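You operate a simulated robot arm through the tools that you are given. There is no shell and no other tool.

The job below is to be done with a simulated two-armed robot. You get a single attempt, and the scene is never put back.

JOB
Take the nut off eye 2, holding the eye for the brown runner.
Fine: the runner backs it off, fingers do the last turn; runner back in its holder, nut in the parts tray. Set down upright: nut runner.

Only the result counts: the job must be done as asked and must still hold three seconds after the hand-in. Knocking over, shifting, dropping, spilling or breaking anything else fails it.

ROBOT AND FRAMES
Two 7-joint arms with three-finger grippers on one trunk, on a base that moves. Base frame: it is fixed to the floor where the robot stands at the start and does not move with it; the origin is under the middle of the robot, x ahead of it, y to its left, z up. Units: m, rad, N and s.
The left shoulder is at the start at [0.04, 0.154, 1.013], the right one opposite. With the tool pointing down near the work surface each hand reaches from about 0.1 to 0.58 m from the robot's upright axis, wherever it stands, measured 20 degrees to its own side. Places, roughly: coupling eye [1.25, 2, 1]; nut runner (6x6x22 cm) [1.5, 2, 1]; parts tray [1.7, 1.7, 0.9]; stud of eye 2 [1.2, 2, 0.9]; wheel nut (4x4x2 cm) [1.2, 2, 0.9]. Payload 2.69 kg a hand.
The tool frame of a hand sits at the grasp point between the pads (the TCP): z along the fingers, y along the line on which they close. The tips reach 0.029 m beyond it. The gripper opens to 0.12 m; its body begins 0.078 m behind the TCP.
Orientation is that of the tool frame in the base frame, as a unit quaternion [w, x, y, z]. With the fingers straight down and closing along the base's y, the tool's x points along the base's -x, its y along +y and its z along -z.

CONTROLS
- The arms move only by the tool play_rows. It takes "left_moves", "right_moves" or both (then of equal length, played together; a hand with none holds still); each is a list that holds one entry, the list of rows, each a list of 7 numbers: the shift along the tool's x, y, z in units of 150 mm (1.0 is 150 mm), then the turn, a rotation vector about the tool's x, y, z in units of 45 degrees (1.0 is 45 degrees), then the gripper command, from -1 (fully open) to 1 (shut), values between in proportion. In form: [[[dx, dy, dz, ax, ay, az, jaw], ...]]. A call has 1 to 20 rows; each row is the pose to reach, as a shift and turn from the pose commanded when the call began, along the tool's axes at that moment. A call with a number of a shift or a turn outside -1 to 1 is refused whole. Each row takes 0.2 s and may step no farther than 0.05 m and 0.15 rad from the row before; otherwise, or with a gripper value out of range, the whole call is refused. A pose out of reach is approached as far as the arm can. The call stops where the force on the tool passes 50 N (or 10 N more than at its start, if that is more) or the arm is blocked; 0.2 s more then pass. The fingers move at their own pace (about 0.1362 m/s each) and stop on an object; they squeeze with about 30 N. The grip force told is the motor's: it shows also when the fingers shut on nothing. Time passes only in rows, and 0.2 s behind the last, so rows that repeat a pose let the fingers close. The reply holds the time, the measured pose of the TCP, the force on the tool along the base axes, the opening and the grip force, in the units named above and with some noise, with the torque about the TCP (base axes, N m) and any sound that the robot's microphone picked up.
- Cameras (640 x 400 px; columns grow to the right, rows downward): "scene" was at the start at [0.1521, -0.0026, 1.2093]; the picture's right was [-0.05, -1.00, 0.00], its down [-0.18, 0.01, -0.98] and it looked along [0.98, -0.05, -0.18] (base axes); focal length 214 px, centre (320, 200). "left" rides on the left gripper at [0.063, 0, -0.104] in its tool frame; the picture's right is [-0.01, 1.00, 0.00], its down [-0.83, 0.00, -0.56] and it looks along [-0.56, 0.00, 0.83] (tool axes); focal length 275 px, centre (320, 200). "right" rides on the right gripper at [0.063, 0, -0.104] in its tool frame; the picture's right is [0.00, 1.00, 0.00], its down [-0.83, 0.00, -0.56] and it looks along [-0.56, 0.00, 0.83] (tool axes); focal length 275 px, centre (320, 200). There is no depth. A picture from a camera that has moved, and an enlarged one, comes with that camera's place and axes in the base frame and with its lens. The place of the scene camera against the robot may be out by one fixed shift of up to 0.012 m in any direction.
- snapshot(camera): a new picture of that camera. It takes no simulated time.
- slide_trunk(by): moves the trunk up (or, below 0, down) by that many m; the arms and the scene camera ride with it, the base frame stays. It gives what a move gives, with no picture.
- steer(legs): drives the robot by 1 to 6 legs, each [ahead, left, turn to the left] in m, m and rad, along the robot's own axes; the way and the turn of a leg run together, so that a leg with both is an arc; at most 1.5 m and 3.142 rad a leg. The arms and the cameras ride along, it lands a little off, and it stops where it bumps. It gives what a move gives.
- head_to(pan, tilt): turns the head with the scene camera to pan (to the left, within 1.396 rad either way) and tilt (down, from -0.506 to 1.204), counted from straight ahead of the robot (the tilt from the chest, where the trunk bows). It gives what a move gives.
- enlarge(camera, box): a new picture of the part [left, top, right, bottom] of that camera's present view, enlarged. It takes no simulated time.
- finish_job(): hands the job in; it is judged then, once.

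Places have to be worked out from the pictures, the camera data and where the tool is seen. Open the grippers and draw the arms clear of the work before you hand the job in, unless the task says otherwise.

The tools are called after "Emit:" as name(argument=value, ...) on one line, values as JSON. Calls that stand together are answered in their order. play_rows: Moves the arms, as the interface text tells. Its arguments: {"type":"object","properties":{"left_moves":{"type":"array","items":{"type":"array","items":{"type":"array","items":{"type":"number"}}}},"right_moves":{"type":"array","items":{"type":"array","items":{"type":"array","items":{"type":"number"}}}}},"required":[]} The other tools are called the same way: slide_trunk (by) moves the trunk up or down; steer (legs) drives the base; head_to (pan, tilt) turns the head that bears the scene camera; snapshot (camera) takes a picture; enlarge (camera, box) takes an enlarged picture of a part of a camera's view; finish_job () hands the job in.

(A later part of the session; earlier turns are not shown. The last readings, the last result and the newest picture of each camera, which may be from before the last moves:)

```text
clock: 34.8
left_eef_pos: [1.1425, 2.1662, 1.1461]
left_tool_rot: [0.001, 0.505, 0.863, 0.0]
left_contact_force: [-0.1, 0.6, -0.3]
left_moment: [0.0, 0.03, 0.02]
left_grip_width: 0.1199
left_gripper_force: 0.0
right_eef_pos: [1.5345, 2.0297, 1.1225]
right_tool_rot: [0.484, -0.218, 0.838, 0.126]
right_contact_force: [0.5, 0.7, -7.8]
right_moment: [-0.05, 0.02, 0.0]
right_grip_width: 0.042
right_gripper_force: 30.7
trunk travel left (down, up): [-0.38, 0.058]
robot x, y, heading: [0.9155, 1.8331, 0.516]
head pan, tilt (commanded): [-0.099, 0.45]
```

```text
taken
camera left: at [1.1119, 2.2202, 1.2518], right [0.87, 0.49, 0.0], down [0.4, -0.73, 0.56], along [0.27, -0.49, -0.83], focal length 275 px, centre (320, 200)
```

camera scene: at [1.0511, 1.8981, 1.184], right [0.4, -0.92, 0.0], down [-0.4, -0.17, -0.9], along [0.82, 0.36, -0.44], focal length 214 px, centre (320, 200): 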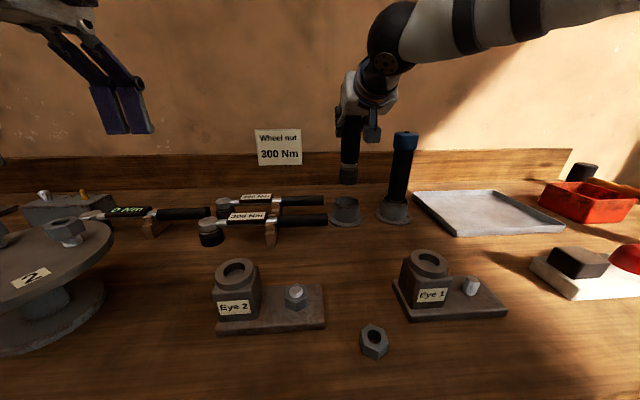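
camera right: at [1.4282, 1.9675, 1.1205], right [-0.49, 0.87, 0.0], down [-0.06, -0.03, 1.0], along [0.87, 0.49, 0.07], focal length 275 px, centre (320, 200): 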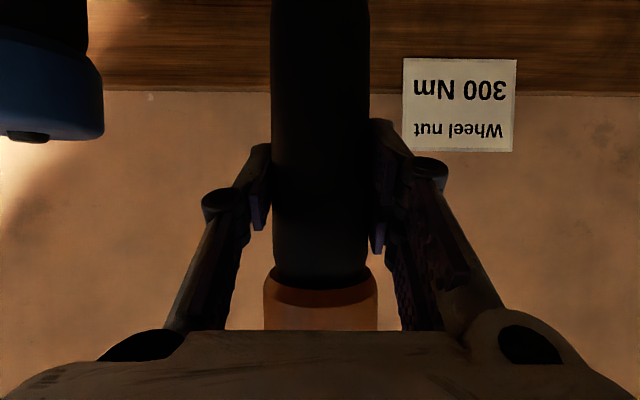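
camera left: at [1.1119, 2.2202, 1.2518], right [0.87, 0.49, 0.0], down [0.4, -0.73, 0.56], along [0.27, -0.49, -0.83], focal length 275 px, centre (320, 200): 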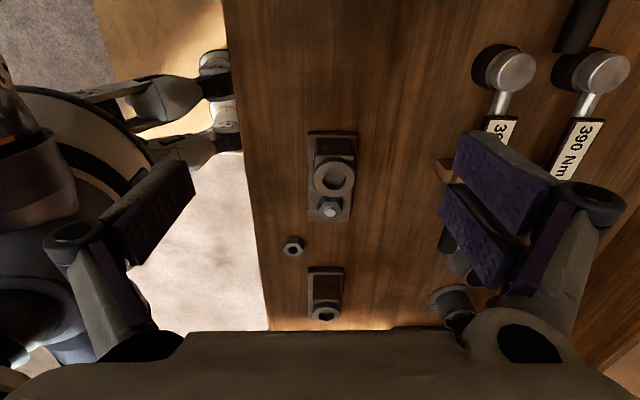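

The left wrist view now shows eye 2's ring, nut and eye 1 in line, with the ring ~12 mm ahead (F) of the left TCP and 97 mm to its right. I tilt the left hand 40° so it comes from the upper left, and centre fore–aft.

Emit:
play_rows(left_moves=[[[0, 0.014, 0, 0, -0.148, 0, -1], [0, 0.028, 0, 0, -0.296, 0, -1], [0, 0.042, 0, 0, -0.444, 0, -1], [0, 0.055, 0, 0, -0.593, 0, -1], [0, 0.069, 0, 0, -0.741, 0, -1], [0, 0.083, 0, 0, -0.889, 0, -1], [0, 0.083, 0, 0, -0.889, 0, -1]]])

Emit:
snapshot(camera="left")

Emit:
snapshot(camera="scene")

```text
clock: 36.4
left_eef_pos: [1.1543, 2.1715, 1.146]
left_tool_rot: [0.297, 0.474, 0.811, -0.173]
left_contact_force: [0.3, 0.0, 0.1]
left_moment: [0.01, 0.01, -0.01]
left_grip_width: 0.12
left_gripper_force: 0.2
right_eef_pos: [1.5353, 2.0306, 1.1233]
right_tool_rot: [0.483, -0.219, 0.838, 0.127]
right_contact_force: [0.1, -0.3, -6.8]
right_moment: [-0.01, 0.06, 0.03]
right_grip_width: 0.042
right_gripper_force: 29.4
trunk travel left (down, up): [-0.38, 0.058]
robot x, y, heading: [0.9161, 1.8266, 0.509]
head pan, tilt (commanded): [-0.099, 0.45]
```

```text
taken
camera left: at [1.0973, 2.2714, 1.1867], right [0.87, 0.49, 0.0], down [0.13, -0.24, 0.96], along [0.47, -0.84, -0.28], focal length 275 px, centre (320, 200)
```

left: 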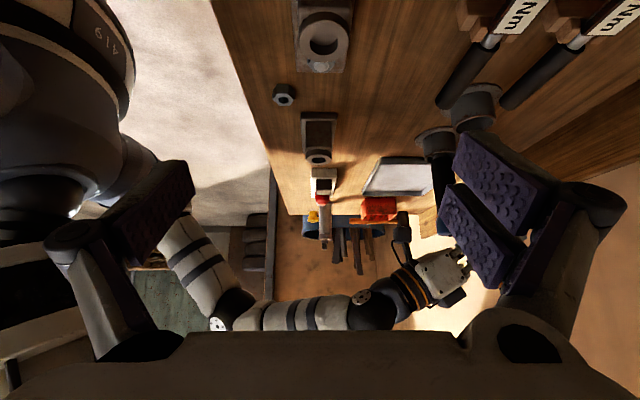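

```text
taken
camera scene: at [1.0512, 1.8979, 1.184], right [0.4, -0.92, 0.0], down [-0.4, -0.17, -0.9], along [0.82, 0.36, -0.44], focal length 214 px, centre (320, 200)
```

scene: 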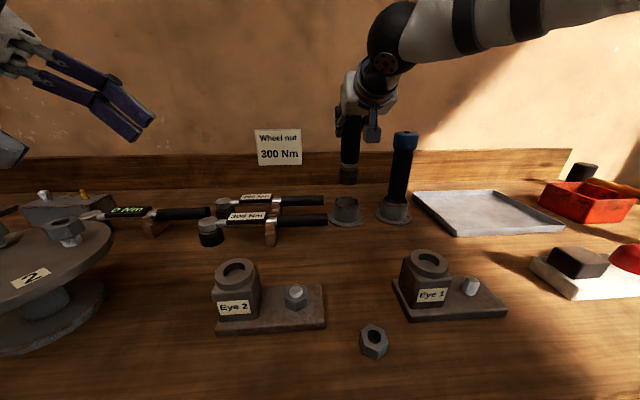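

Tilt done and the hand is aligned with the block. I advance along the finger direction by 0.133 m to hover just above the eye 2 block.

Emit:
play_rows(left_moves=[[[-0.005, 0, 0.222, 0, 0, 0, -1], [-0.01, 0, 0.444, 0, 0, 0, -1], [-0.015, 0, 0.666, 0, 0, 0, -1], [-0.021, 0, 0.888, 0, 0, 0, -1], [-0.021, 0, 0.888, 0, 0, 0, -1]]])

Emit:
snapshot(camera="left")

Emit:
snapshot(camera="scene")

```text
clock: 37.6
left_eef_pos: [1.1972, 2.0963, 1.0478]
left_tool_rot: [0.295, 0.475, 0.811, -0.173]
left_contact_force: [0.3, -0.1, 0.4]
left_moment: [0.02, -0.01, -0.04]
left_grip_width: 0.1202
left_gripper_force: 0.0
right_eef_pos: [1.5344, 2.0294, 1.1233]
right_tool_rot: [0.484, -0.219, 0.838, 0.127]
right_contact_force: [-0.1, 0.0, -7.1]
right_moment: [-0.07, 0.05, 0.02]
right_grip_width: 0.0422
right_gripper_force: 30.4
trunk travel left (down, up): [-0.38, 0.058]
robot x, y, heading: [0.9146, 1.8291, 0.512]
head pan, tilt (commanded): [-0.099, 0.45]
```

```text
taken
camera left: at [1.14, 2.1954, 1.0872], right [0.87, 0.49, 0.0], down [0.13, -0.25, 0.96], along [0.47, -0.84, -0.28], focal length 275 px, centre (320, 200)
```

left: 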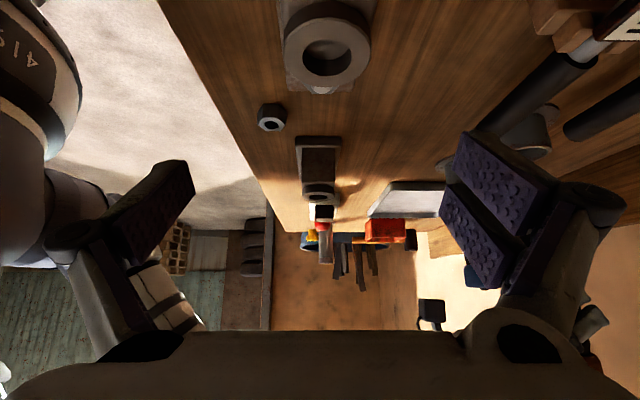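

```text
taken
camera scene: at [1.0509, 1.8982, 1.1841], right [0.4, -0.92, 0.0], down [-0.4, -0.17, -0.9], along [0.82, 0.36, -0.44], focal length 214 px, centre (320, 200)
```

scene: 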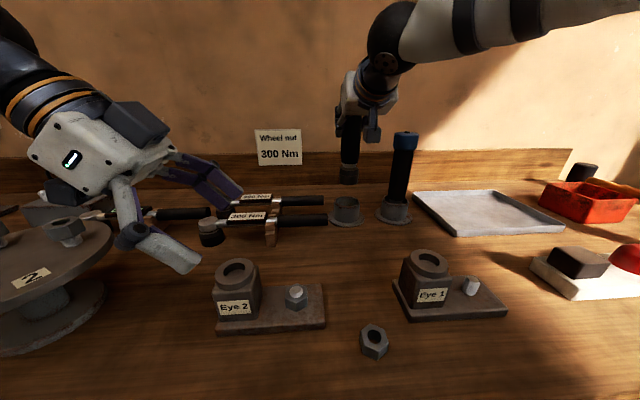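

Ring seen 3 mm ahead of the TCP line and where expected. I lower the left hand straight down by 0.11 m so the open fingers straddle the block front and back.

Emit:
play_rows(left_moves=[[[0.118, 0.013, 0.14, 0, 0, 0, -1], [0.236, 0.013, 0.281, 0, 0, 0, -1], [0.354, 0.013, 0.421, 0, 0, 0, -1], [0.471, 0.013, 0.562, 0, 0, 0, -1], [0.471, 0.013, 0.562, 0, 0, 0, -1]]])

Emit:
snapshot(camera="left")

Emit:
snapshot(camera="scene")

Emit:
enlarge(camera="scene", box=[140, 160, 350, 350])

```text
clock: 38.8
left_eef_pos: [1.1989, 2.0966, 0.9377]
left_tool_rot: [0.295, 0.475, 0.811, -0.172]
left_contact_force: [-0.4, -0.8, -0.5]
left_moment: [0.0, -0.01, 0.02]
left_grip_width: 0.1198
left_gripper_force: 0.1
right_eef_pos: [1.5338, 2.0286, 1.1239]
right_tool_rot: [0.484, -0.219, 0.838, 0.127]
right_contact_force: [0.5, 0.5, -7.2]
right_moment: [-0.02, 0.01, 0.0]
right_grip_width: 0.0421
right_gripper_force: 29.7
trunk travel left (down, up): [-0.38, 0.058]
robot x, y, heading: [0.9165, 1.8313, 0.508]
head pan, tilt (commanded): [-0.099, 0.45]
```

```text
taken
camera left: at [1.1422, 2.1966, 0.9775], right [0.87, 0.49, 0.0], down [0.13, -0.25, 0.96], along [0.47, -0.84, -0.28], focal length 275 px, centre (320, 200)
```

left: 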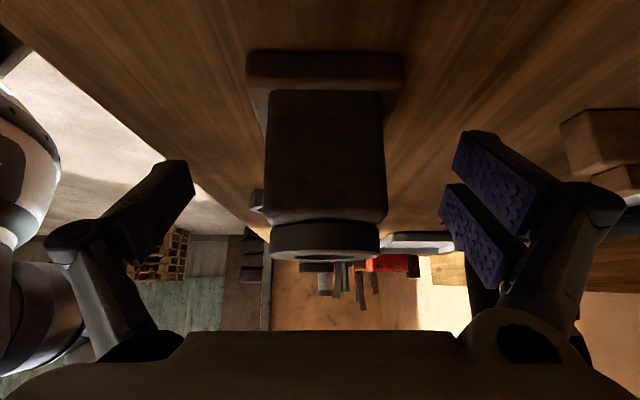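

```text
taken
camera scene: at [1.051, 1.898, 1.1841], right [0.4, -0.92, 0.0], down [-0.4, -0.17, -0.9], along [0.82, 0.36, -0.44], focal length 214 px, centre (320, 200)
```

scene: 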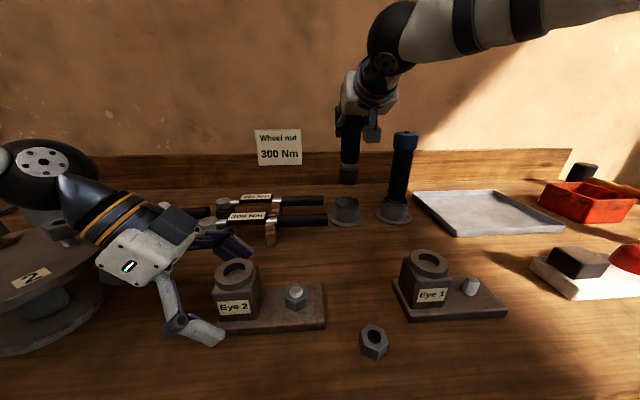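

```text
2.11 times, centred on (245, 255) of scene
camera zoom: at [1.051, 1.898, 1.1841], right [0.4, -0.92, 0.0], down [-0.4, -0.17, -0.9], along [0.82, 0.36, -0.44], focal length 452 px, centre (478, 84)
```

zoom: 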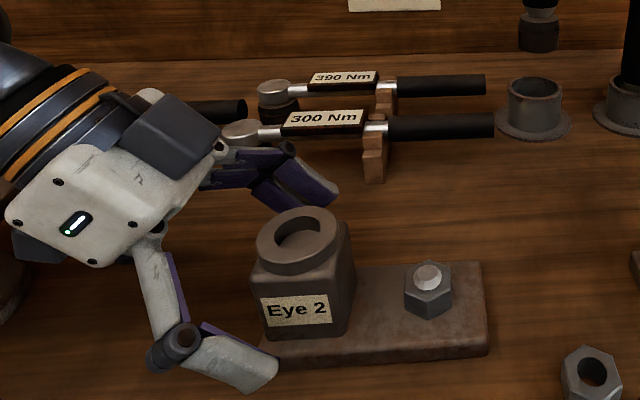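

The block is centred between the left fingers and the pads are above the base plate. I close the left hand on the eye.

Emit:
play_rows(left_moves=[[[0, 0.01, 0, 0, 0, 0, -0.5], [0, 0.01, 0, 0, 0, 0, -0.1], [0, 0.01, 0, 0, 0, 0, 0.2], [0, 0.01, 0, 0, 0, 0, 1.0], [0, 0.01, 0, 0, 0, 0, 1.0], [0, 0.01, 0, 0, 0, 0, 1.0]]])

Emit:
snapshot(camera="left")

Emit:
enlarge(camera="scene", box=[140, 160, 350, 350])

```text
clock: 40.2
left_eef_pos: [1.2016, 2.0981, 0.9382]
left_tool_rot: [0.295, 0.475, 0.811, -0.172]
left_contact_force: [1.7, 0.6, 1.5]
left_moment: [0.4, -0.28, -0.17]
left_grip_width: 0.0499
left_gripper_force: 29.9
right_eef_pos: [1.5346, 2.0292, 1.1242]
right_tool_rot: [0.484, -0.219, 0.838, 0.127]
right_contact_force: [0.2, 1.3, -6.8]
right_moment: [-0.05, 0.06, -0.01]
right_grip_width: 0.0423
right_gripper_force: 30.2
trunk travel left (down, up): [-0.38, 0.058]
robot x, y, heading: [0.9197, 1.8277, 0.513]
head pan, tilt (commanded): [-0.099, 0.45]
```

```text
taken
camera left: at [1.1438, 2.1973, 0.9774], right [0.87, 0.49, 0.01], down [0.13, -0.25, 0.96], along [0.47, -0.84, -0.28], focal length 275 px, centre (320, 200)
```

left: 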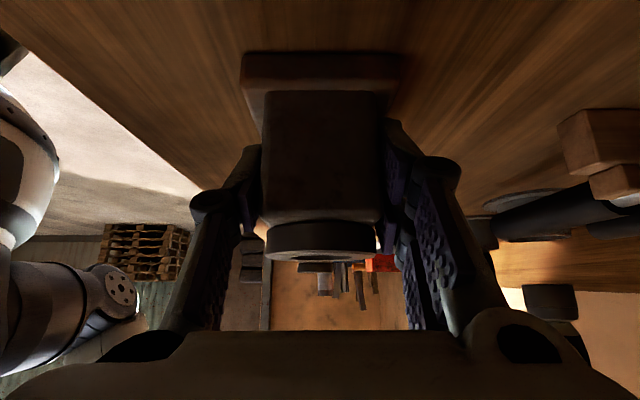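

```text
2.11 times, centred on (245, 255) of scene
camera zoom: at [1.0512, 1.898, 1.184], right [0.4, -0.92, 0.0], down [-0.4, -0.17, -0.9], along [0.82, 0.36, -0.44], focal length 452 px, centre (478, 84)
```

zoom: 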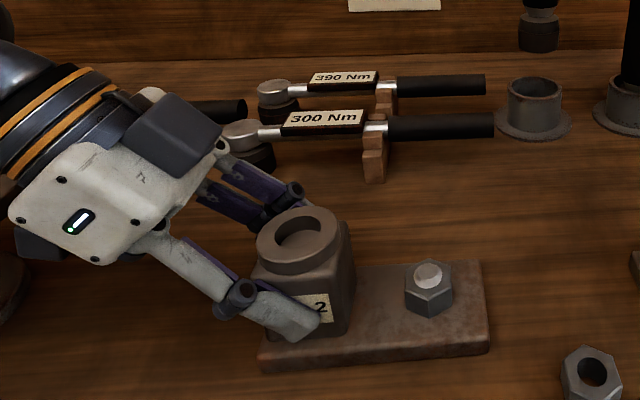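

The eye is firmly held (50 mm, 30 N) and hasn't moved. Now I bring the runner back toward the nut: raise 30 mm, retreat 0.15 m and shift 50 mm left.

Emit:
play_rows(right_moves=[[[-0.173, 0, -0.1, 0, 0, 0, 1], [-0.048, 0.08, -0.317, 0, 0, 0, 1], [0.077, 0.17, -0.533, 0, 0, 0, 1], [0.202, 0.25, -0.75, 0, 0, 0, 1], [0.327, 0.333, -0.966, 0, 0, 0, 1], [0.327, 0.333, -0.966, 0, 0, 0, 1]]])

Emit:
snapshot(camera="scene")

Emit:
snapshot(camera="left")

```text
clock: 41.6
left_eef_pos: [1.1999, 2.098, 0.9372]
left_tool_rot: [0.294, 0.475, 0.811, -0.172]
left_contact_force: [0.4, 0.0, 1.2]
left_moment: [0.18, -0.41, -0.04]
left_grip_width: 0.0498
left_gripper_force: 29.9
right_eef_pos: [1.3782, 1.9992, 1.1544]
right_tool_rot: [0.483, -0.218, 0.839, 0.126]
right_contact_force: [0.5, 1.3, -7.4]
right_moment: [0.03, 0.0, 0.0]
right_grip_width: 0.0422
right_gripper_force: 30.3
trunk travel left (down, up): [-0.38, 0.058]
robot x, y, heading: [0.9175, 1.8306, 0.513]
head pan, tilt (commanded): [-0.099, 0.45]
```

```text
taken
camera scene: at [1.0507, 1.898, 1.1841], right [0.4, -0.92, 0.0], down [-0.4, -0.17, -0.9], along [0.82, 0.36, -0.44], focal length 214 px, centre (320, 200)
```

scene: 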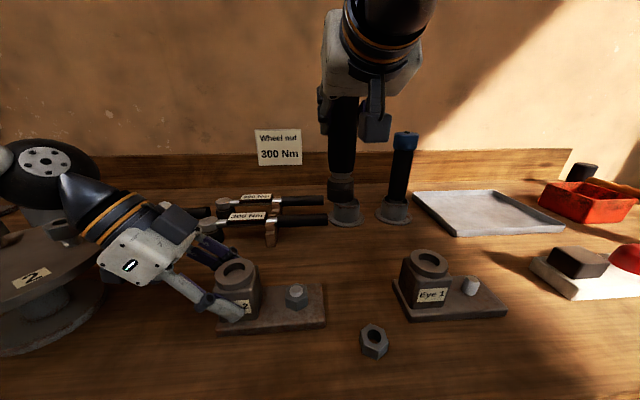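

```text
taken
camera left: at [1.1432, 2.1972, 0.9774], right [0.87, 0.49, 0.0], down [0.13, -0.25, 0.96], along [0.47, -0.84, -0.28], focal length 275 px, centre (320, 200)
```

left: 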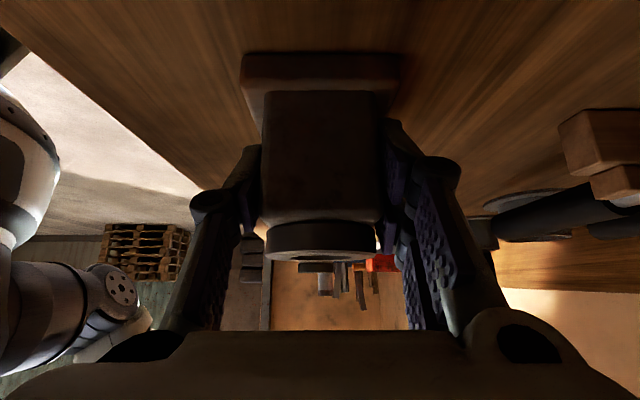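

Nut is now 0.109 m back and 0.082 m left of the right TCP. I yaw the right hand 40° about the vertical so its body leans to the right, away from the left hand.

Emit:
play_rows(right_moves=[[[0, 0, 0, -0.128, 0, -0.074, 1], [0, 0, 0, -0.257, 0, -0.148, 1], [0, 0, 0, -0.385, 0, -0.222, 1], [0, 0, 0, -0.513, 0, -0.296, 1], [0, 0, 0, -0.642, 0, -0.37, 1], [0, 0, 0, -0.77, 0, -0.444, 1], [0, 0, 0, -0.77, 0, -0.444, 1]]])

Emit:
snapshot(camera="scene")

Emit:
snapshot(camera="right")

```text
clock: 43.2
left_eef_pos: [1.2001, 2.0983, 0.937]
left_tool_rot: [0.296, 0.474, 0.811, -0.172]
left_contact_force: [-2.4, -1.0, 2.2]
left_moment: [0.15, -0.21, -0.17]
left_grip_width: 0.0497
left_gripper_force: 30.3
right_eef_pos: [1.3798, 1.9993, 1.1544]
right_tool_rot: [0.411, -0.493, 0.712, 0.285]
right_contact_force: [0.5, 0.5, -5.8]
right_moment: [-0.04, 0.03, 0.0]
right_grip_width: 0.0419
right_gripper_force: 30.3
trunk travel left (down, up): [-0.38, 0.058]
robot x, y, heading: [0.9138, 1.8305, 0.509]
head pan, tilt (commanded): [-0.099, 0.45]
```

```text
taken
camera scene: at [1.0506, 1.8979, 1.1841], right [0.4, -0.92, 0.0], down [-0.4, -0.17, -0.9], along [0.82, 0.36, -0.44], focal length 214 px, centre (320, 200)
```

scene: 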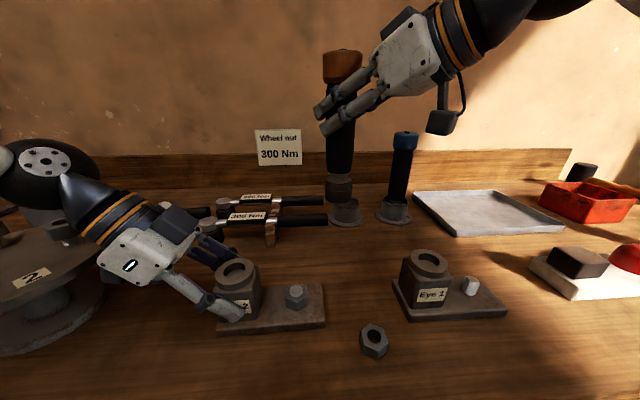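

```text
taken
camera right: at [1.3357, 1.8831, 1.1509], right [-0.94, 0.35, 0.0], down [-0.03, -0.06, 1.0], along [0.35, 0.93, 0.07], focal length 275 px, centre (320, 200)
```

right: 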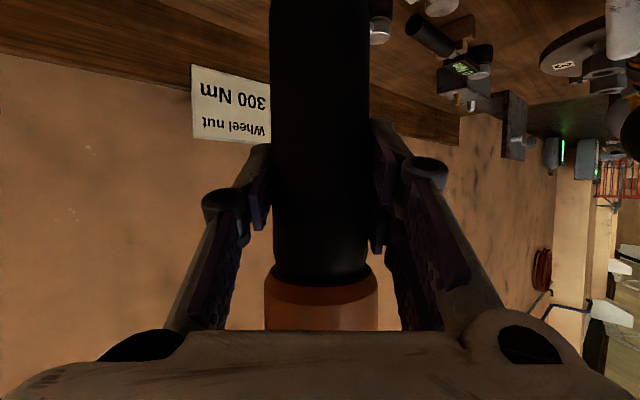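

Clear view of the runner in hand now. I zoom in to measure where the runner axis lies relative to the TCP.

Emit:
enlarge(camera="scene", box=[270, 30, 430, 230])

Emit:
enlarge(camera="scene", box=[200, 230, 400, 360])

```text
2.00 times, centred on (350, 130) of scene
camera zoom: at [1.0506, 1.8979, 1.1841], right [0.4, -0.92, 0.0], down [-0.4, -0.17, -0.9], along [0.82, 0.36, -0.44], focal length 429 px, centre (260, 340)
```

zoom: 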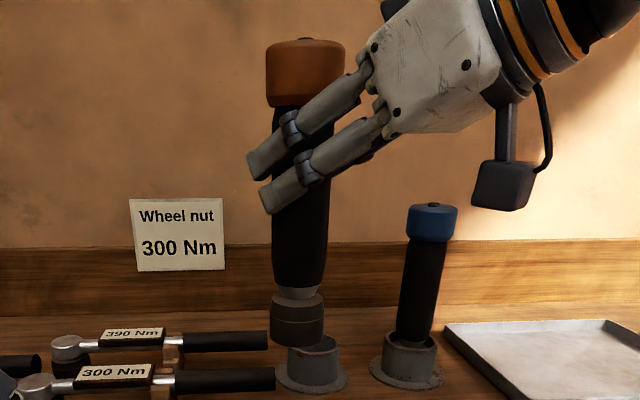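

```text
3.08 times, centred on (300, 295) of scene
camera zoom: at [1.0506, 1.8979, 1.1841], right [0.4, -0.92, 0.0], down [-0.4, -0.17, -0.9], along [0.82, 0.36, -0.44], focal length 660 px, centre (382, -92)
```

zoom: 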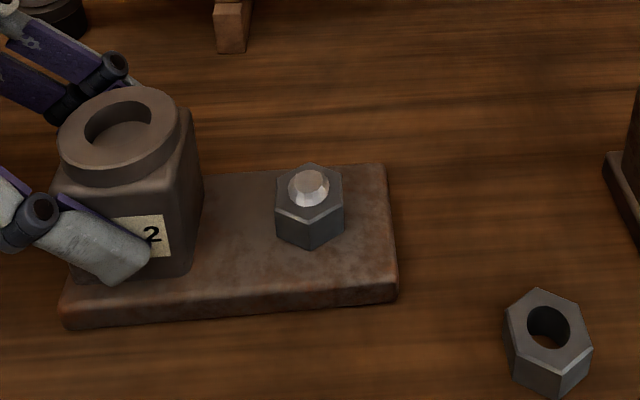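

The runner axis lies ~5 mm beyond the TCP along the hand's pointing direction and the runner is vertical within about half a degree. I move it over the stud, keeping its socket ~10 cm above.

Emit:
play_rows(right_moves=[[[0.03, 0.223, -0.053, 0, 0, 0, 1], [0.061, 0.446, -0.106, 0, 0, 0, 1], [0.091, 0.669, -0.158, 0, 0, 0, 1], [0.122, 0.892, -0.211, 0, 0, 0, 1], [0.122, 0.892, -0.211, 0, 0, 0, 1], [0.122, 0.892, -0.211, 0, 0, 0, 1]]])

Emit:
snapshot(camera="scene")

Emit:
enlarge(camera="scene", box=[210, 100, 400, 350])

Emit:
snapshot(camera="left")

Emit:
snapshot(camera="right")

```text
clock: 44.6
left_eef_pos: [1.1998, 2.0975, 0.938]
left_tool_rot: [0.295, 0.475, 0.811, -0.172]
left_contact_force: [-2.5, 0.2, -0.6]
left_moment: [0.23, -0.13, -0.1]
left_grip_width: 0.0497
left_gripper_force: 29.5
right_eef_pos: [1.2417, 2.014, 1.1563]
right_tool_rot: [0.412, -0.491, 0.712, 0.284]
right_contact_force: [0.9, -0.3, -6.8]
right_moment: [-0.03, 0.02, -0.02]
right_grip_width: 0.0422
right_gripper_force: 30.1
trunk travel left (down, up): [-0.38, 0.058]
robot x, y, heading: [0.913, 1.8306, 0.511]
head pan, tilt (commanded): [-0.099, 0.45]
```

```text
taken
camera scene: at [1.0505, 1.8982, 1.1841], right [0.4, -0.92, 0.0], down [-0.4, -0.17, -0.9], along [0.82, 0.36, -0.44], focal length 214 px, centre (320, 200)
```

scene: 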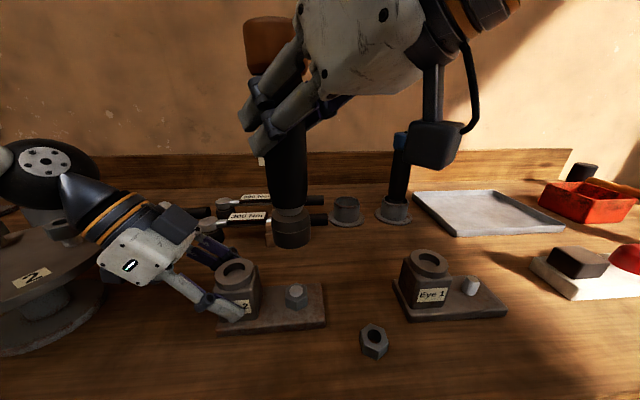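

```text
1.60 times, centred on (305, 225) of scene
camera zoom: at [1.0505, 1.8982, 1.1841], right [0.4, -0.92, 0.0], down [-0.4, -0.17, -0.9], along [0.82, 0.36, -0.44], focal length 343 px, centre (344, 160)
```

zoom: 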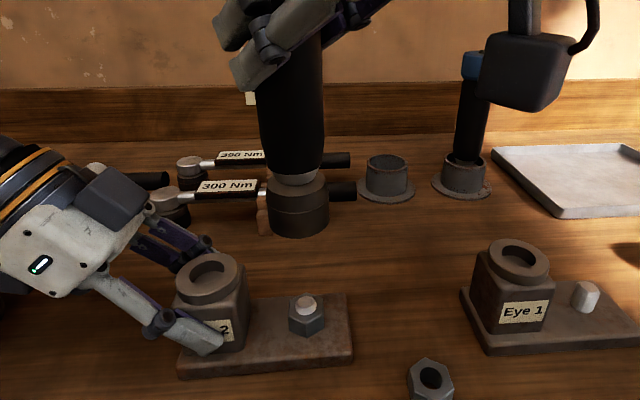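

```text
taken
camera left: at [1.1431, 2.1974, 0.9773], right [0.87, 0.49, 0.0], down [0.13, -0.25, 0.96], along [0.47, -0.84, -0.28], focal length 275 px, centre (320, 200)
```

left: 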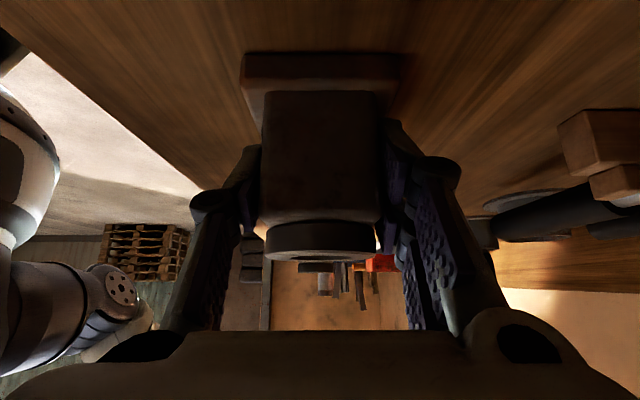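

```text
taken
camera right: at [1.1978, 1.8971, 1.152], right [-0.94, 0.35, 0.0], down [-0.03, -0.06, 1.0], along [0.35, 0.93, 0.07], focal length 275 px, centre (320, 200)
```

right: 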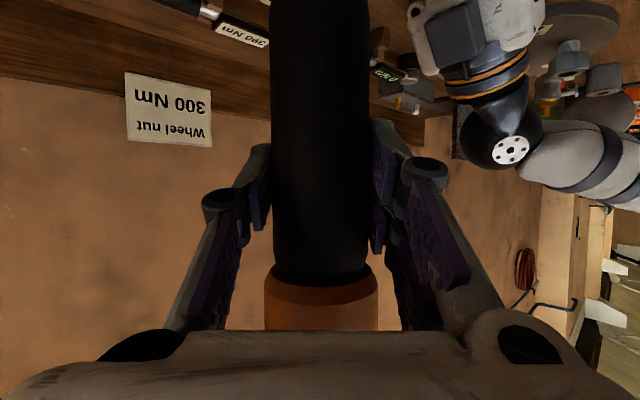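

From the scene view the socket sits ~2 mm left of the stud's line, otherwise aligned. I lower 60 mm so the left wrist camera can see the socket above the ring and check fore–aft alignment.

Emit:
play_rows(right_moves=[[[0.115, 0, 0.067, 0, 0, 0, 1], [0.231, 0, 0.133, 0, 0, 0, 1], [0.346, 0, 0.2, 0, 0, 0, 1], [0.346, 0, 0.2, 0, 0, 0, 1]]])

Emit:
enlarge(camera="scene", box=[230, 190, 370, 340])

Emit:
snapshot(camera="left")

```text
clock: 45.6
left_eef_pos: [1.2001, 2.0972, 0.937]
left_tool_rot: [0.296, 0.475, 0.811, -0.173]
left_contact_force: [-2.2, 1.4, 0.2]
left_moment: [0.44, -0.04, 0.04]
left_grip_width: 0.0497
left_gripper_force: 29.9
right_eef_pos: [1.2397, 2.012, 1.0944]
right_tool_rot: [0.411, -0.493, 0.712, 0.285]
right_contact_force: [0.4, -0.7, -6.6]
right_moment: [-0.06, 0.02, -0.02]
right_grip_width: 0.0422
right_gripper_force: 30.0
trunk travel left (down, up): [-0.38, 0.058]
robot x, y, heading: [0.9179, 1.8305, 0.51]
head pan, tilt (commanded): [-0.099, 0.45]
```

```text
2.67 times, centred on (300, 265) of scene
camera zoom: at [1.0505, 1.8982, 1.1841], right [0.4, -0.92, 0.0], down [-0.4, -0.17, -0.9], along [0.82, 0.36, -0.44], focal length 572 px, centre (373, 27)
```

zoom: 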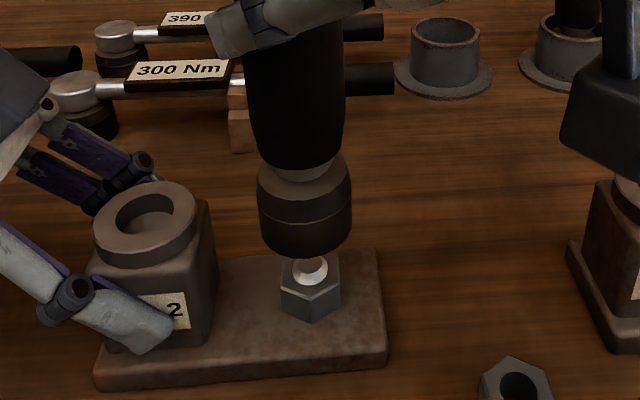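

```text
taken
camera left: at [1.1431, 2.1974, 0.9773], right [0.87, 0.49, 0.0], down [0.13, -0.25, 0.96], along [0.47, -0.84, -0.28], focal length 275 px, centre (320, 200)
```

left: 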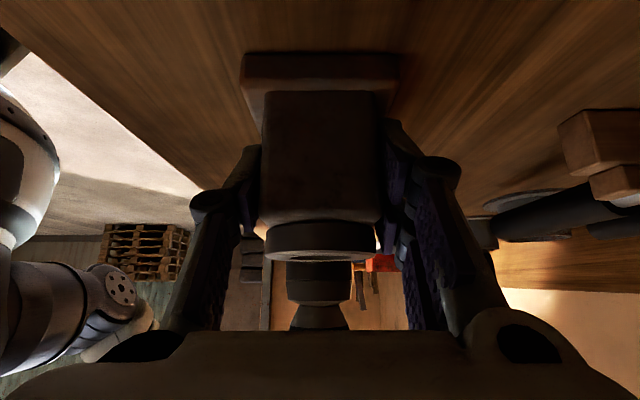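

Fore–aft alignment reads within 1 mm; the scene view shows the socket ~1.6 mm left of the stud. I correct that and lower to just above the stud tip.

Emit:
play_rows(right_moves=[[[0.0, -0.012, 0.0, 0, 0, 0, 1], [0.058, -0.012, 0.033, 0, 0, 0, 1], [0.115, -0.012, 0.067, 0, 0, 0, 1], [0.156, -0.012, 0.09, 0, 0, 0, 1], [0.156, -0.012, 0.09, 0, 0, 0, 1], [0.156, -0.012, 0.09, 0, 0, 0, 1]]])

Emit:
enlarge(camera="scene", box=[230, 190, 370, 340])

Emit:
enlarge(camera="left", box=[240, 40, 400, 340])

```text
clock: 47.0
left_eef_pos: [1.1994, 2.0979, 0.9371]
left_tool_rot: [0.296, 0.474, 0.811, -0.173]
left_contact_force: [-2.3, 1.0, 0.4]
left_moment: [0.24, -0.09, -0.07]
left_grip_width: 0.05
left_gripper_force: 29.9
right_eef_pos: [1.2412, 2.0115, 1.0676]
right_tool_rot: [0.411, -0.492, 0.712, 0.285]
right_contact_force: [-0.6, 0.2, -7.0]
right_moment: [-0.06, 0.01, 0.04]
right_grip_width: 0.042
right_gripper_force: 29.9
trunk travel left (down, up): [-0.38, 0.058]
robot x, y, heading: [0.9154, 1.8309, 0.516]
head pan, tilt (commanded): [-0.099, 0.45]
```

```text
2.67 times, centred on (300, 265) of scene
camera zoom: at [1.0506, 1.8982, 1.1841], right [0.4, -0.92, 0.0], down [-0.4, -0.17, -0.9], along [0.82, 0.36, -0.44], focal length 572 px, centre (373, 27)
```

zoom: 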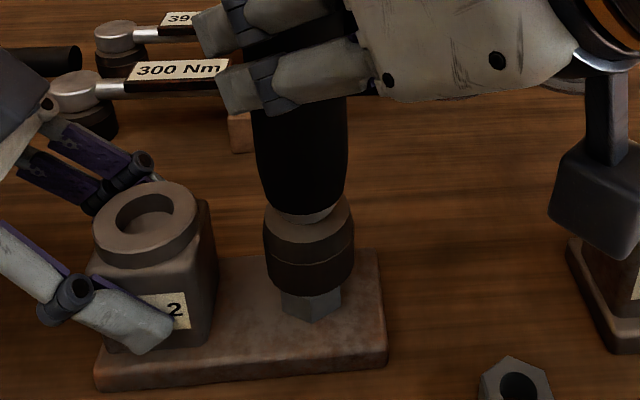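

```text
1.33 times, centred on (320, 190) of left
camera zoom: at [1.1432, 2.1974, 0.9773], right [0.87, 0.49, 0.0], down [0.13, -0.25, 0.96], along [0.47, -0.84, -0.28], focal length 367 px, centre (320, 213)
```

zoom: 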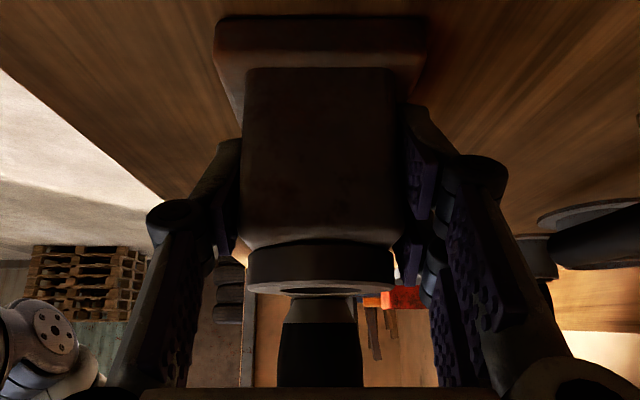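

Socket is centred over the nut and about 1 cm above it. I lower slowly in small steps and watch the force.

Emit:
play_rows(right_moves=[[[0.017, 0.0, 0.01, 0, 0, 0, 1], [0.035, 0.0, 0.02, 0, 0, 0, 1], [0.052, 0, 0.03, 0, 0, 0, 1], [0.069, 0, 0.04, 0, 0, 0, 1], [0.069, 0, 0.04, 0, 0, 0, 1]]])

Emit:
enlarge(camera="scene", box=[230, 190, 370, 340])

```text
clock: 48.2
left_eef_pos: [1.1993, 2.0983, 0.9362]
left_tool_rot: [0.295, 0.475, 0.811, -0.173]
left_contact_force: [-1.9, 0.3, -0.1]
left_moment: [0.05, -0.16, -0.17]
left_grip_width: 0.0496
left_gripper_force: 30.1
right_eef_pos: [1.241, 2.0114, 1.0563]
right_tool_rot: [0.411, -0.492, 0.713, 0.284]
right_contact_force: [0.5, 0.4, -6.3]
right_moment: [-0.03, 0.02, 0.0]
right_grip_width: 0.042
right_gripper_force: 30.1
trunk travel left (down, up): [-0.38, 0.058]
robot x, y, heading: [0.9167, 1.83, 0.507]
head pan, tilt (commanded): [-0.099, 0.45]
```

```text
2.67 times, centred on (300, 265) of scene
camera zoom: at [1.0507, 1.8982, 1.1841], right [0.4, -0.92, 0.0], down [-0.4, -0.17, -0.9], along [0.82, 0.36, -0.44], focal length 572 px, centre (373, 27)
```

zoom: 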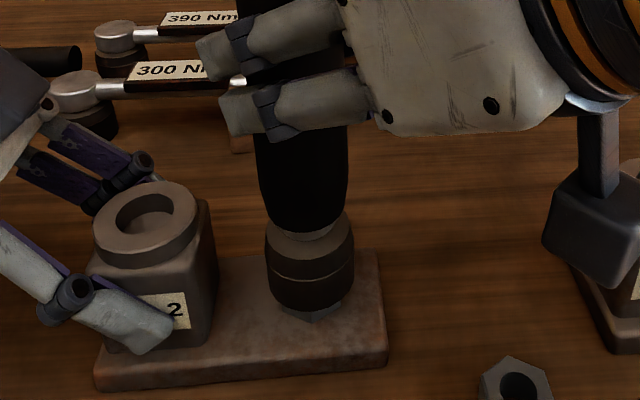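

Still no contact. I continue down in 3 mm steps.

Emit:
play_rows(right_moves=[[[0.017, 0, 0.01, 0, 0, 0, 1], [0.035, 0.0, 0.02, 0, 0, 0, 1], [0.052, 0, 0.03, 0, 0, 0, 1], [0.069, 0, 0.04, 0, 0, 0, 1], [0.069, 0, 0.04, 0, 0, 0, 1]]])

Emit:
enlarge(camera="scene", box=[230, 190, 370, 340])

```text
clock: 49.4
left_eef_pos: [1.1997, 2.0977, 0.9378]
left_tool_rot: [0.296, 0.475, 0.811, -0.173]
left_contact_force: [-1.4, 0.9, -0.1]
left_moment: [0.07, -0.11, -0.17]
left_grip_width: 0.0499
left_gripper_force: 30.1
right_eef_pos: [1.2409, 2.012, 1.0431]
right_tool_rot: [0.411, -0.492, 0.712, 0.284]
right_contact_force: [-0.3, -0.5, -6.9]
right_moment: [-0.06, 0.01, 0.04]
right_grip_width: 0.042
right_gripper_force: 29.9
trunk travel left (down, up): [-0.38, 0.058]
robot x, y, heading: [0.9136, 1.8321, 0.513]
head pan, tilt (commanded): [-0.099, 0.45]
```

```text
2.67 times, centred on (300, 265) of scene
camera zoom: at [1.0507, 1.8981, 1.1841], right [0.4, -0.92, 0.0], down [-0.4, -0.17, -0.9], along [0.82, 0.36, -0.44], focal length 572 px, centre (373, 27)
```

zoom: 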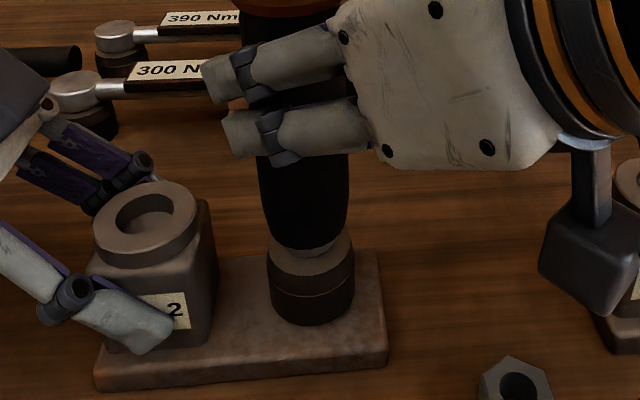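

The socket now covers the nut with no contact force yet. I keep lowering in 3 mm steps until it seats.

Emit:
play_rows(right_moves=[[[0.012, 0, 0.007, 0, 0, 0, 1], [0.023, 0.0, 0.013, 0, 0, 0, 1], [0.035, 0, 0.02, 0, 0, 0, 1], [0.046, 0, 0.027, 0, 0, 0, 1], [0.046, 0, 0.027, 0, 0, 0, 1]]])

Emit:
enlarge(camera="scene", box=[230, 190, 370, 340])

```text
clock: 50.6
left_eef_pos: [1.199, 2.0973, 0.938]
left_tool_rot: [0.296, 0.474, 0.811, -0.171]
left_contact_force: [10.0, 1.4, -8.9]
left_moment: [0.46, 0.7, 0.7]
left_grip_width: 0.0497
left_gripper_force: 30.4
right_eef_pos: [1.2399, 2.0125, 1.038]
right_tool_rot: [0.412, -0.493, 0.71, 0.287]
right_contact_force: [-7.8, -0.1, 38.6]
right_moment: [0.31, 0.76, 0.56]
right_grip_width: 0.0437
right_gripper_force: 29.9
trunk travel left (down, up): [-0.38, 0.058]
robot x, y, heading: [0.9139, 1.8296, 0.509]
head pan, tilt (commanded): [-0.099, 0.45]
```

```text
2.67 times, centred on (300, 265) of scene
camera zoom: at [1.0499, 1.8977, 1.1843], right [0.4, -0.92, 0.0], down [-0.4, -0.17, -0.9], along [0.83, 0.36, -0.43], focal length 572 px, centre (373, 27)
```

zoom: 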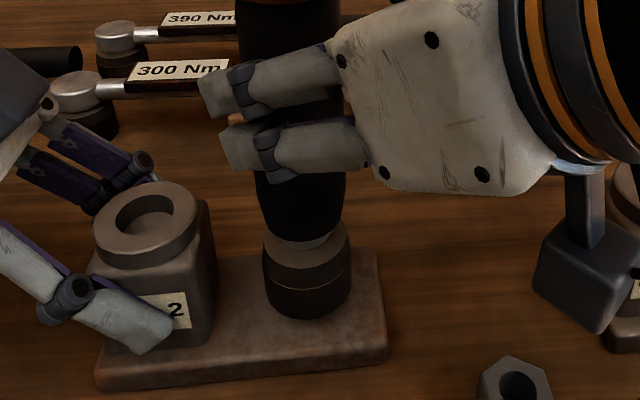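

Seated: the hand feels ~39 N upward and about 0.56 N·m of twist. I hold this pressure for 2 s to see whether the runner starts.

Emit:
play_rows(right_moves=[[[0, 0, 0, 0, 0, 0, 1], [0, 0, 0, 0, 0, 0, 1], [0, 0, 0, 0, 0, 0, 1], [0, 0, 0, 0, 0, 0, 1], [0, 0, 0, 0, 0, 0, 1], [0, 0, 0, 0, 0, 0, 1], [0, 0, 0, 0, 0, 0, 1], [0, 0, 0, 0, 0, 0, 1]]])

Emit:
enlarge(camera="scene", box=[230, 190, 370, 340])

Emit:
snapshot(camera="right")

```text
clock: 52.4
left_eef_pos: [1.1997, 2.0982, 0.9375]
left_tool_rot: [0.296, 0.474, 0.811, -0.172]
left_contact_force: [3.8, 4.7, -0.7]
left_moment: [0.23, 0.61, 0.52]
left_grip_width: 0.05
left_gripper_force: 30.0
right_eef_pos: [1.2416, 2.0125, 1.0361]
right_tool_rot: [0.412, -0.491, 0.712, 0.285]
right_contact_force: [-4.1, -1.9, 23.8]
right_moment: [-0.01, 0.42, 0.0]
right_grip_width: 0.0418
right_gripper_force: 30.8
trunk travel left (down, up): [-0.38, 0.058]
robot x, y, heading: [0.9163, 1.8292, 0.511]
head pan, tilt (commanded): [-0.099, 0.45]
```

```text
2.67 times, centred on (300, 265) of scene
camera zoom: at [1.0499, 1.898, 1.1842], right [0.4, -0.92, 0.0], down [-0.4, -0.17, -0.9], along [0.83, 0.36, -0.43], focal length 572 px, centre (373, 27)
```

zoom: 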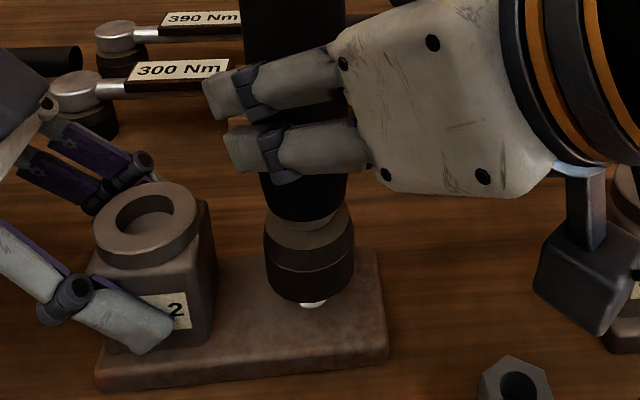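

```text
taken
camera right: at [1.198, 1.8958, 1.0328], right [-0.94, 0.35, 0.0], down [-0.03, -0.06, 1.0], along [0.35, 0.93, 0.07], focal length 275 px, centre (320, 200)
```

right: 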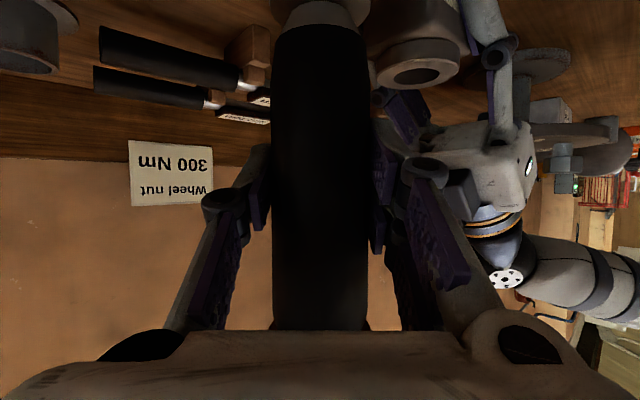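

The runner ran: the bright stud now shows beneath the socket and the runner has been pushed up in my hand, so the nut is backing off. I hold another second to see whether it is still turning.

Emit:
play_rows(right_moves=[[[0, 0, 0, 0, 0, 0, 1], [0, 0, 0, 0, 0, 0, 1], [0, 0, 0, 0, 0, 0, 1], [0, 0, 0, 0, 0, 0, 1]]])

Emit:
enlarge(camera="scene", box=[230, 190, 370, 340])

Emit:
snapshot(camera="scene")

```text
clock: 53.4
left_eef_pos: [1.1994, 2.0981, 0.9387]
left_tool_rot: [0.297, 0.474, 0.811, -0.171]
left_contact_force: [2.6, 3.3, -0.6]
left_moment: [-0.01, 0.36, 0.55]
left_grip_width: 0.0497
left_gripper_force: 29.9
right_eef_pos: [1.2419, 2.0122, 1.0357]
right_tool_rot: [0.412, -0.491, 0.713, 0.284]
right_contact_force: [-3.0, 1.1, 17.8]
right_moment: [0.51, 0.38, 0.0]
right_grip_width: 0.0422
right_gripper_force: 29.4
trunk travel left (down, up): [-0.38, 0.058]
robot x, y, heading: [0.9108, 1.8299, 0.514]
head pan, tilt (commanded): [-0.099, 0.45]
```

```text
2.67 times, centred on (300, 265) of scene
camera zoom: at [1.0499, 1.898, 1.1842], right [0.4, -0.92, 0.0], down [-0.4, -0.17, -0.9], along [0.83, 0.36, -0.43], focal length 572 px, centre (373, 27)
```

zoom: 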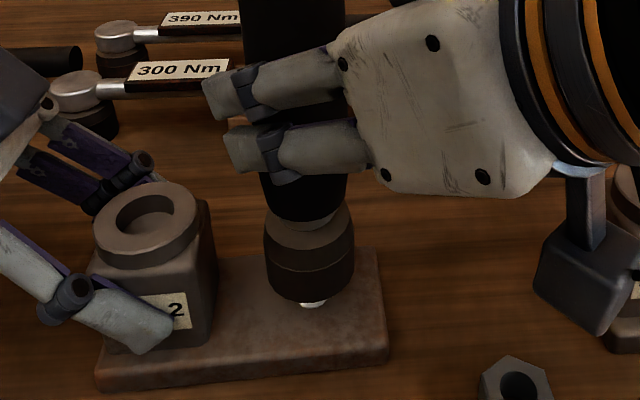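

```text
taken
camera scene: at [1.0499, 1.898, 1.1842], right [0.4, -0.92, 0.0], down [-0.4, -0.17, -0.9], along [0.83, 0.36, -0.43], focal length 214 px, centre (320, 200)
```

scene: 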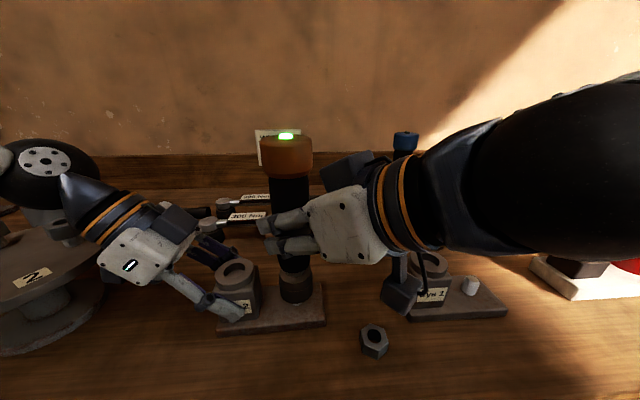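

The lamp on the runner's cap is green and nothing moves any more: it has finished. I lift the runner straight up off the nut.

Emit:
play_rows(right_moves=[[[-0.029, 0, -0.017, 0, 0, 0, 1], [-0.058, 0, -0.033, 0, 0, 0, 1], [-0.115, 0, -0.067, 0, 0, 0, 1], [-0.231, 0, -0.133, 0, 0, 0, 1], [-0.346, 0, -0.2, 0, 0, 0, 1], [-0.462, 0, -0.267, 0, 0, 0, 1], [-0.577, 0, -0.333, 0, 0, 0, 1], [-0.693, 0, -0.4, 0, 0, 0, 1], [-0.693, 0, -0.4, 0, 0, 0, 1]]])

Emit:
snapshot(camera="scene")

Emit:
enlarge(camera="scene", box=[230, 200, 370, 340])

Emit:
snapshot(camera="right")

```text
clock: 55.4
left_eef_pos: [1.1999, 2.0983, 0.9379]
left_tool_rot: [0.296, 0.474, 0.811, -0.172]
left_contact_force: [-2.2, -3.8, 4.9]
left_moment: [-0.25, 0.11, -0.13]
left_grip_width: 0.0497
left_gripper_force: 30.2
right_eef_pos: [1.2426, 2.0128, 1.1559]
right_tool_rot: [0.413, -0.491, 0.712, 0.284]
right_contact_force: [-0.2, -0.2, -6.8]
right_moment: [-0.04, 0.01, 0.0]
right_grip_width: 0.0421
right_gripper_force: 29.9
trunk travel left (down, up): [-0.38, 0.058]
robot x, y, heading: [0.9109, 1.8292, 0.506]
head pan, tilt (commanded): [-0.099, 0.45]
```

```text
taken
camera scene: at [1.0503, 1.8974, 1.1842], right [0.4, -0.92, 0.0], down [-0.4, -0.17, -0.9], along [0.82, 0.36, -0.43], focal length 214 px, centre (320, 200)
```

scene: 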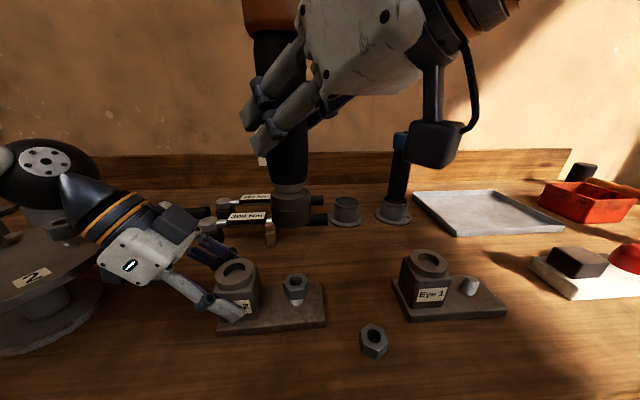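

```text
2.86 times, centred on (300, 270) of scene
camera zoom: at [1.0503, 1.8974, 1.1842], right [0.4, -0.92, 0.0], down [-0.4, -0.17, -0.9], along [0.82, 0.36, -0.43], focal length 613 px, centre (377, 0)
```

zoom: 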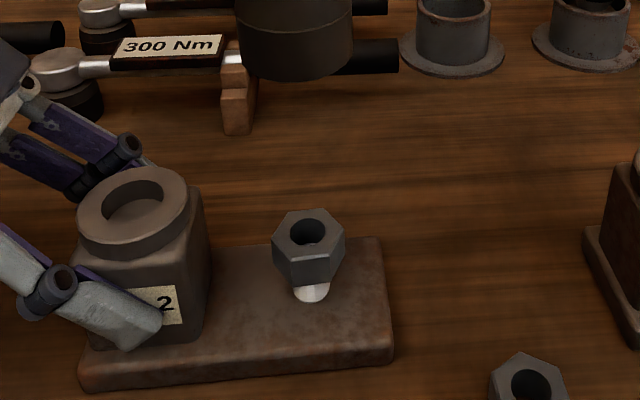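

```text
taken
camera right: at [1.1995, 1.8961, 1.1521], right [-0.94, 0.35, 0.0], down [-0.03, -0.06, 1.0], along [0.35, 0.93, 0.07], focal length 275 px, centre (320, 200)
```

right: 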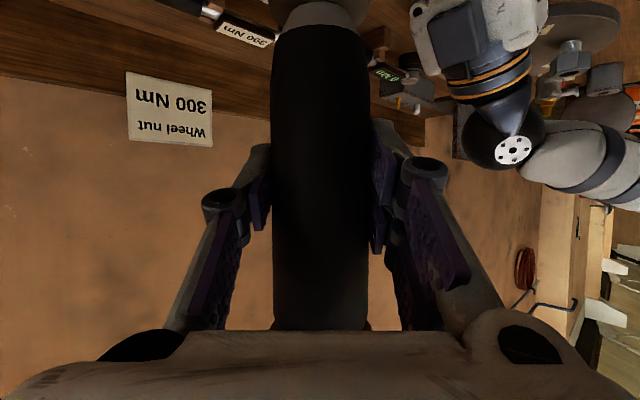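

The nut has risen to the top of the stud (last turn left), and eye 2 stayed put. The runner slid up ~25 mm in my grip, so its bottom is now ~0.11 m below the TCP. I retrace my path to the right/back toward the holder.

Emit:
play_rows(right_moves=[[[-0.03, -0.223, 0.053, 0, 0, 0, 1], [-0.061, -0.446, 0.106, 0, 0, 0, 1], [-0.091, -0.669, 0.158, 0, 0, 0, 1], [-0.122, -0.892, 0.211, 0, 0, 0, 1], [-0.122, -0.892, 0.211, 0, 0, 0, 1]]])

Emit:
play_rows(right_moves=[[[0, 0, 0, 0.128, 0, 0.074, 1], [0, 0, 0, 0.257, 0, 0.148, 1], [0, 0, 0, 0.385, 0, 0.222, 1], [0, 0, 0, 0.513, 0, 0.296, 1], [0, 0, 0, 0.642, 0, 0.37, 1], [0, 0, 0, 0.77, 0, 0.444, 1], [0, 0, 0, 0.77, 0, 0.444, 1]]])

Emit:
snapshot(camera="scene")

Emit:
snapshot(camera="right")

```text
clock: 56.6
left_eef_pos: [1.1992, 2.0988, 0.938]
left_tool_rot: [0.296, 0.474, 0.811, -0.171]
left_contact_force: [-3.4, -0.4, 7.4]
left_moment: [0.28, 0.28, -0.02]
left_grip_width: 0.0498
left_gripper_force: 30.3
right_eef_pos: [1.3807, 1.9977, 1.1559]
right_tool_rot: [0.412, -0.492, 0.713, 0.284]
right_contact_force: [-0.3, 0.2, -7.1]
right_moment: [-0.05, -0.03, 0.02]
right_grip_width: 0.0419
right_gripper_force: 29.5
trunk travel left (down, up): [-0.38, 0.058]
robot x, y, heading: [0.9106, 1.8274, 0.511]
head pan, tilt (commanded): [-0.099, 0.45]
```

```text
clock: 58.2
left_eef_pos: [1.2, 2.0982, 0.9381]
left_tool_rot: [0.297, 0.474, 0.811, -0.171]
left_contact_force: [-2.5, 0.5, 7.5]
left_moment: [-0.15, -0.09, -0.12]
left_grip_width: 0.0498
left_gripper_force: 30.5
right_eef_pos: [1.3807, 1.9984, 1.1549]
right_tool_rot: [0.484, -0.219, 0.838, 0.127]
right_contact_force: [0.1, 0.0, -6.9]
right_moment: [-0.06, 0.01, 0.02]
right_grip_width: 0.0419
right_gripper_force: 29.6
trunk travel left (down, up): [-0.38, 0.058]
robot x, y, heading: [0.9179, 1.8295, 0.51]
head pan, tilt (commanded): [-0.099, 0.45]
```

```text
taken
camera scene: at [1.0504, 1.8979, 1.1841], right [0.4, -0.92, 0.0], down [-0.4, -0.17, -0.9], along [0.82, 0.36, -0.44], focal length 214 px, centre (320, 200)
```

scene: 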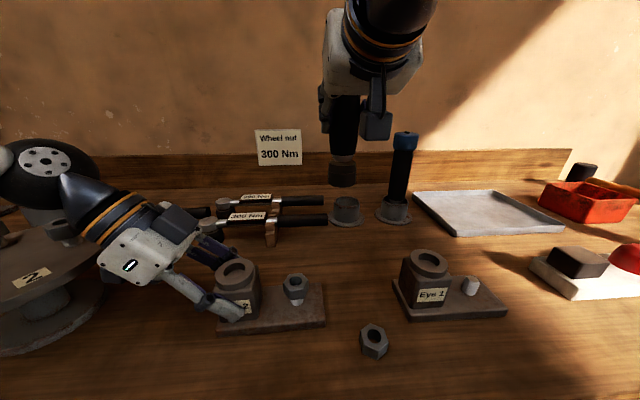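

```text
taken
camera right: at [1.2736, 1.9369, 1.1525], right [-0.49, 0.87, 0.0], down [-0.06, -0.03, 1.0], along [0.87, 0.49, 0.07], focal length 275 px, centre (320, 200)
```

right: 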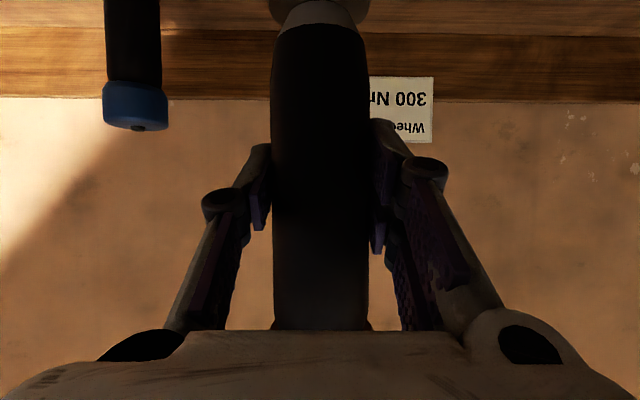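

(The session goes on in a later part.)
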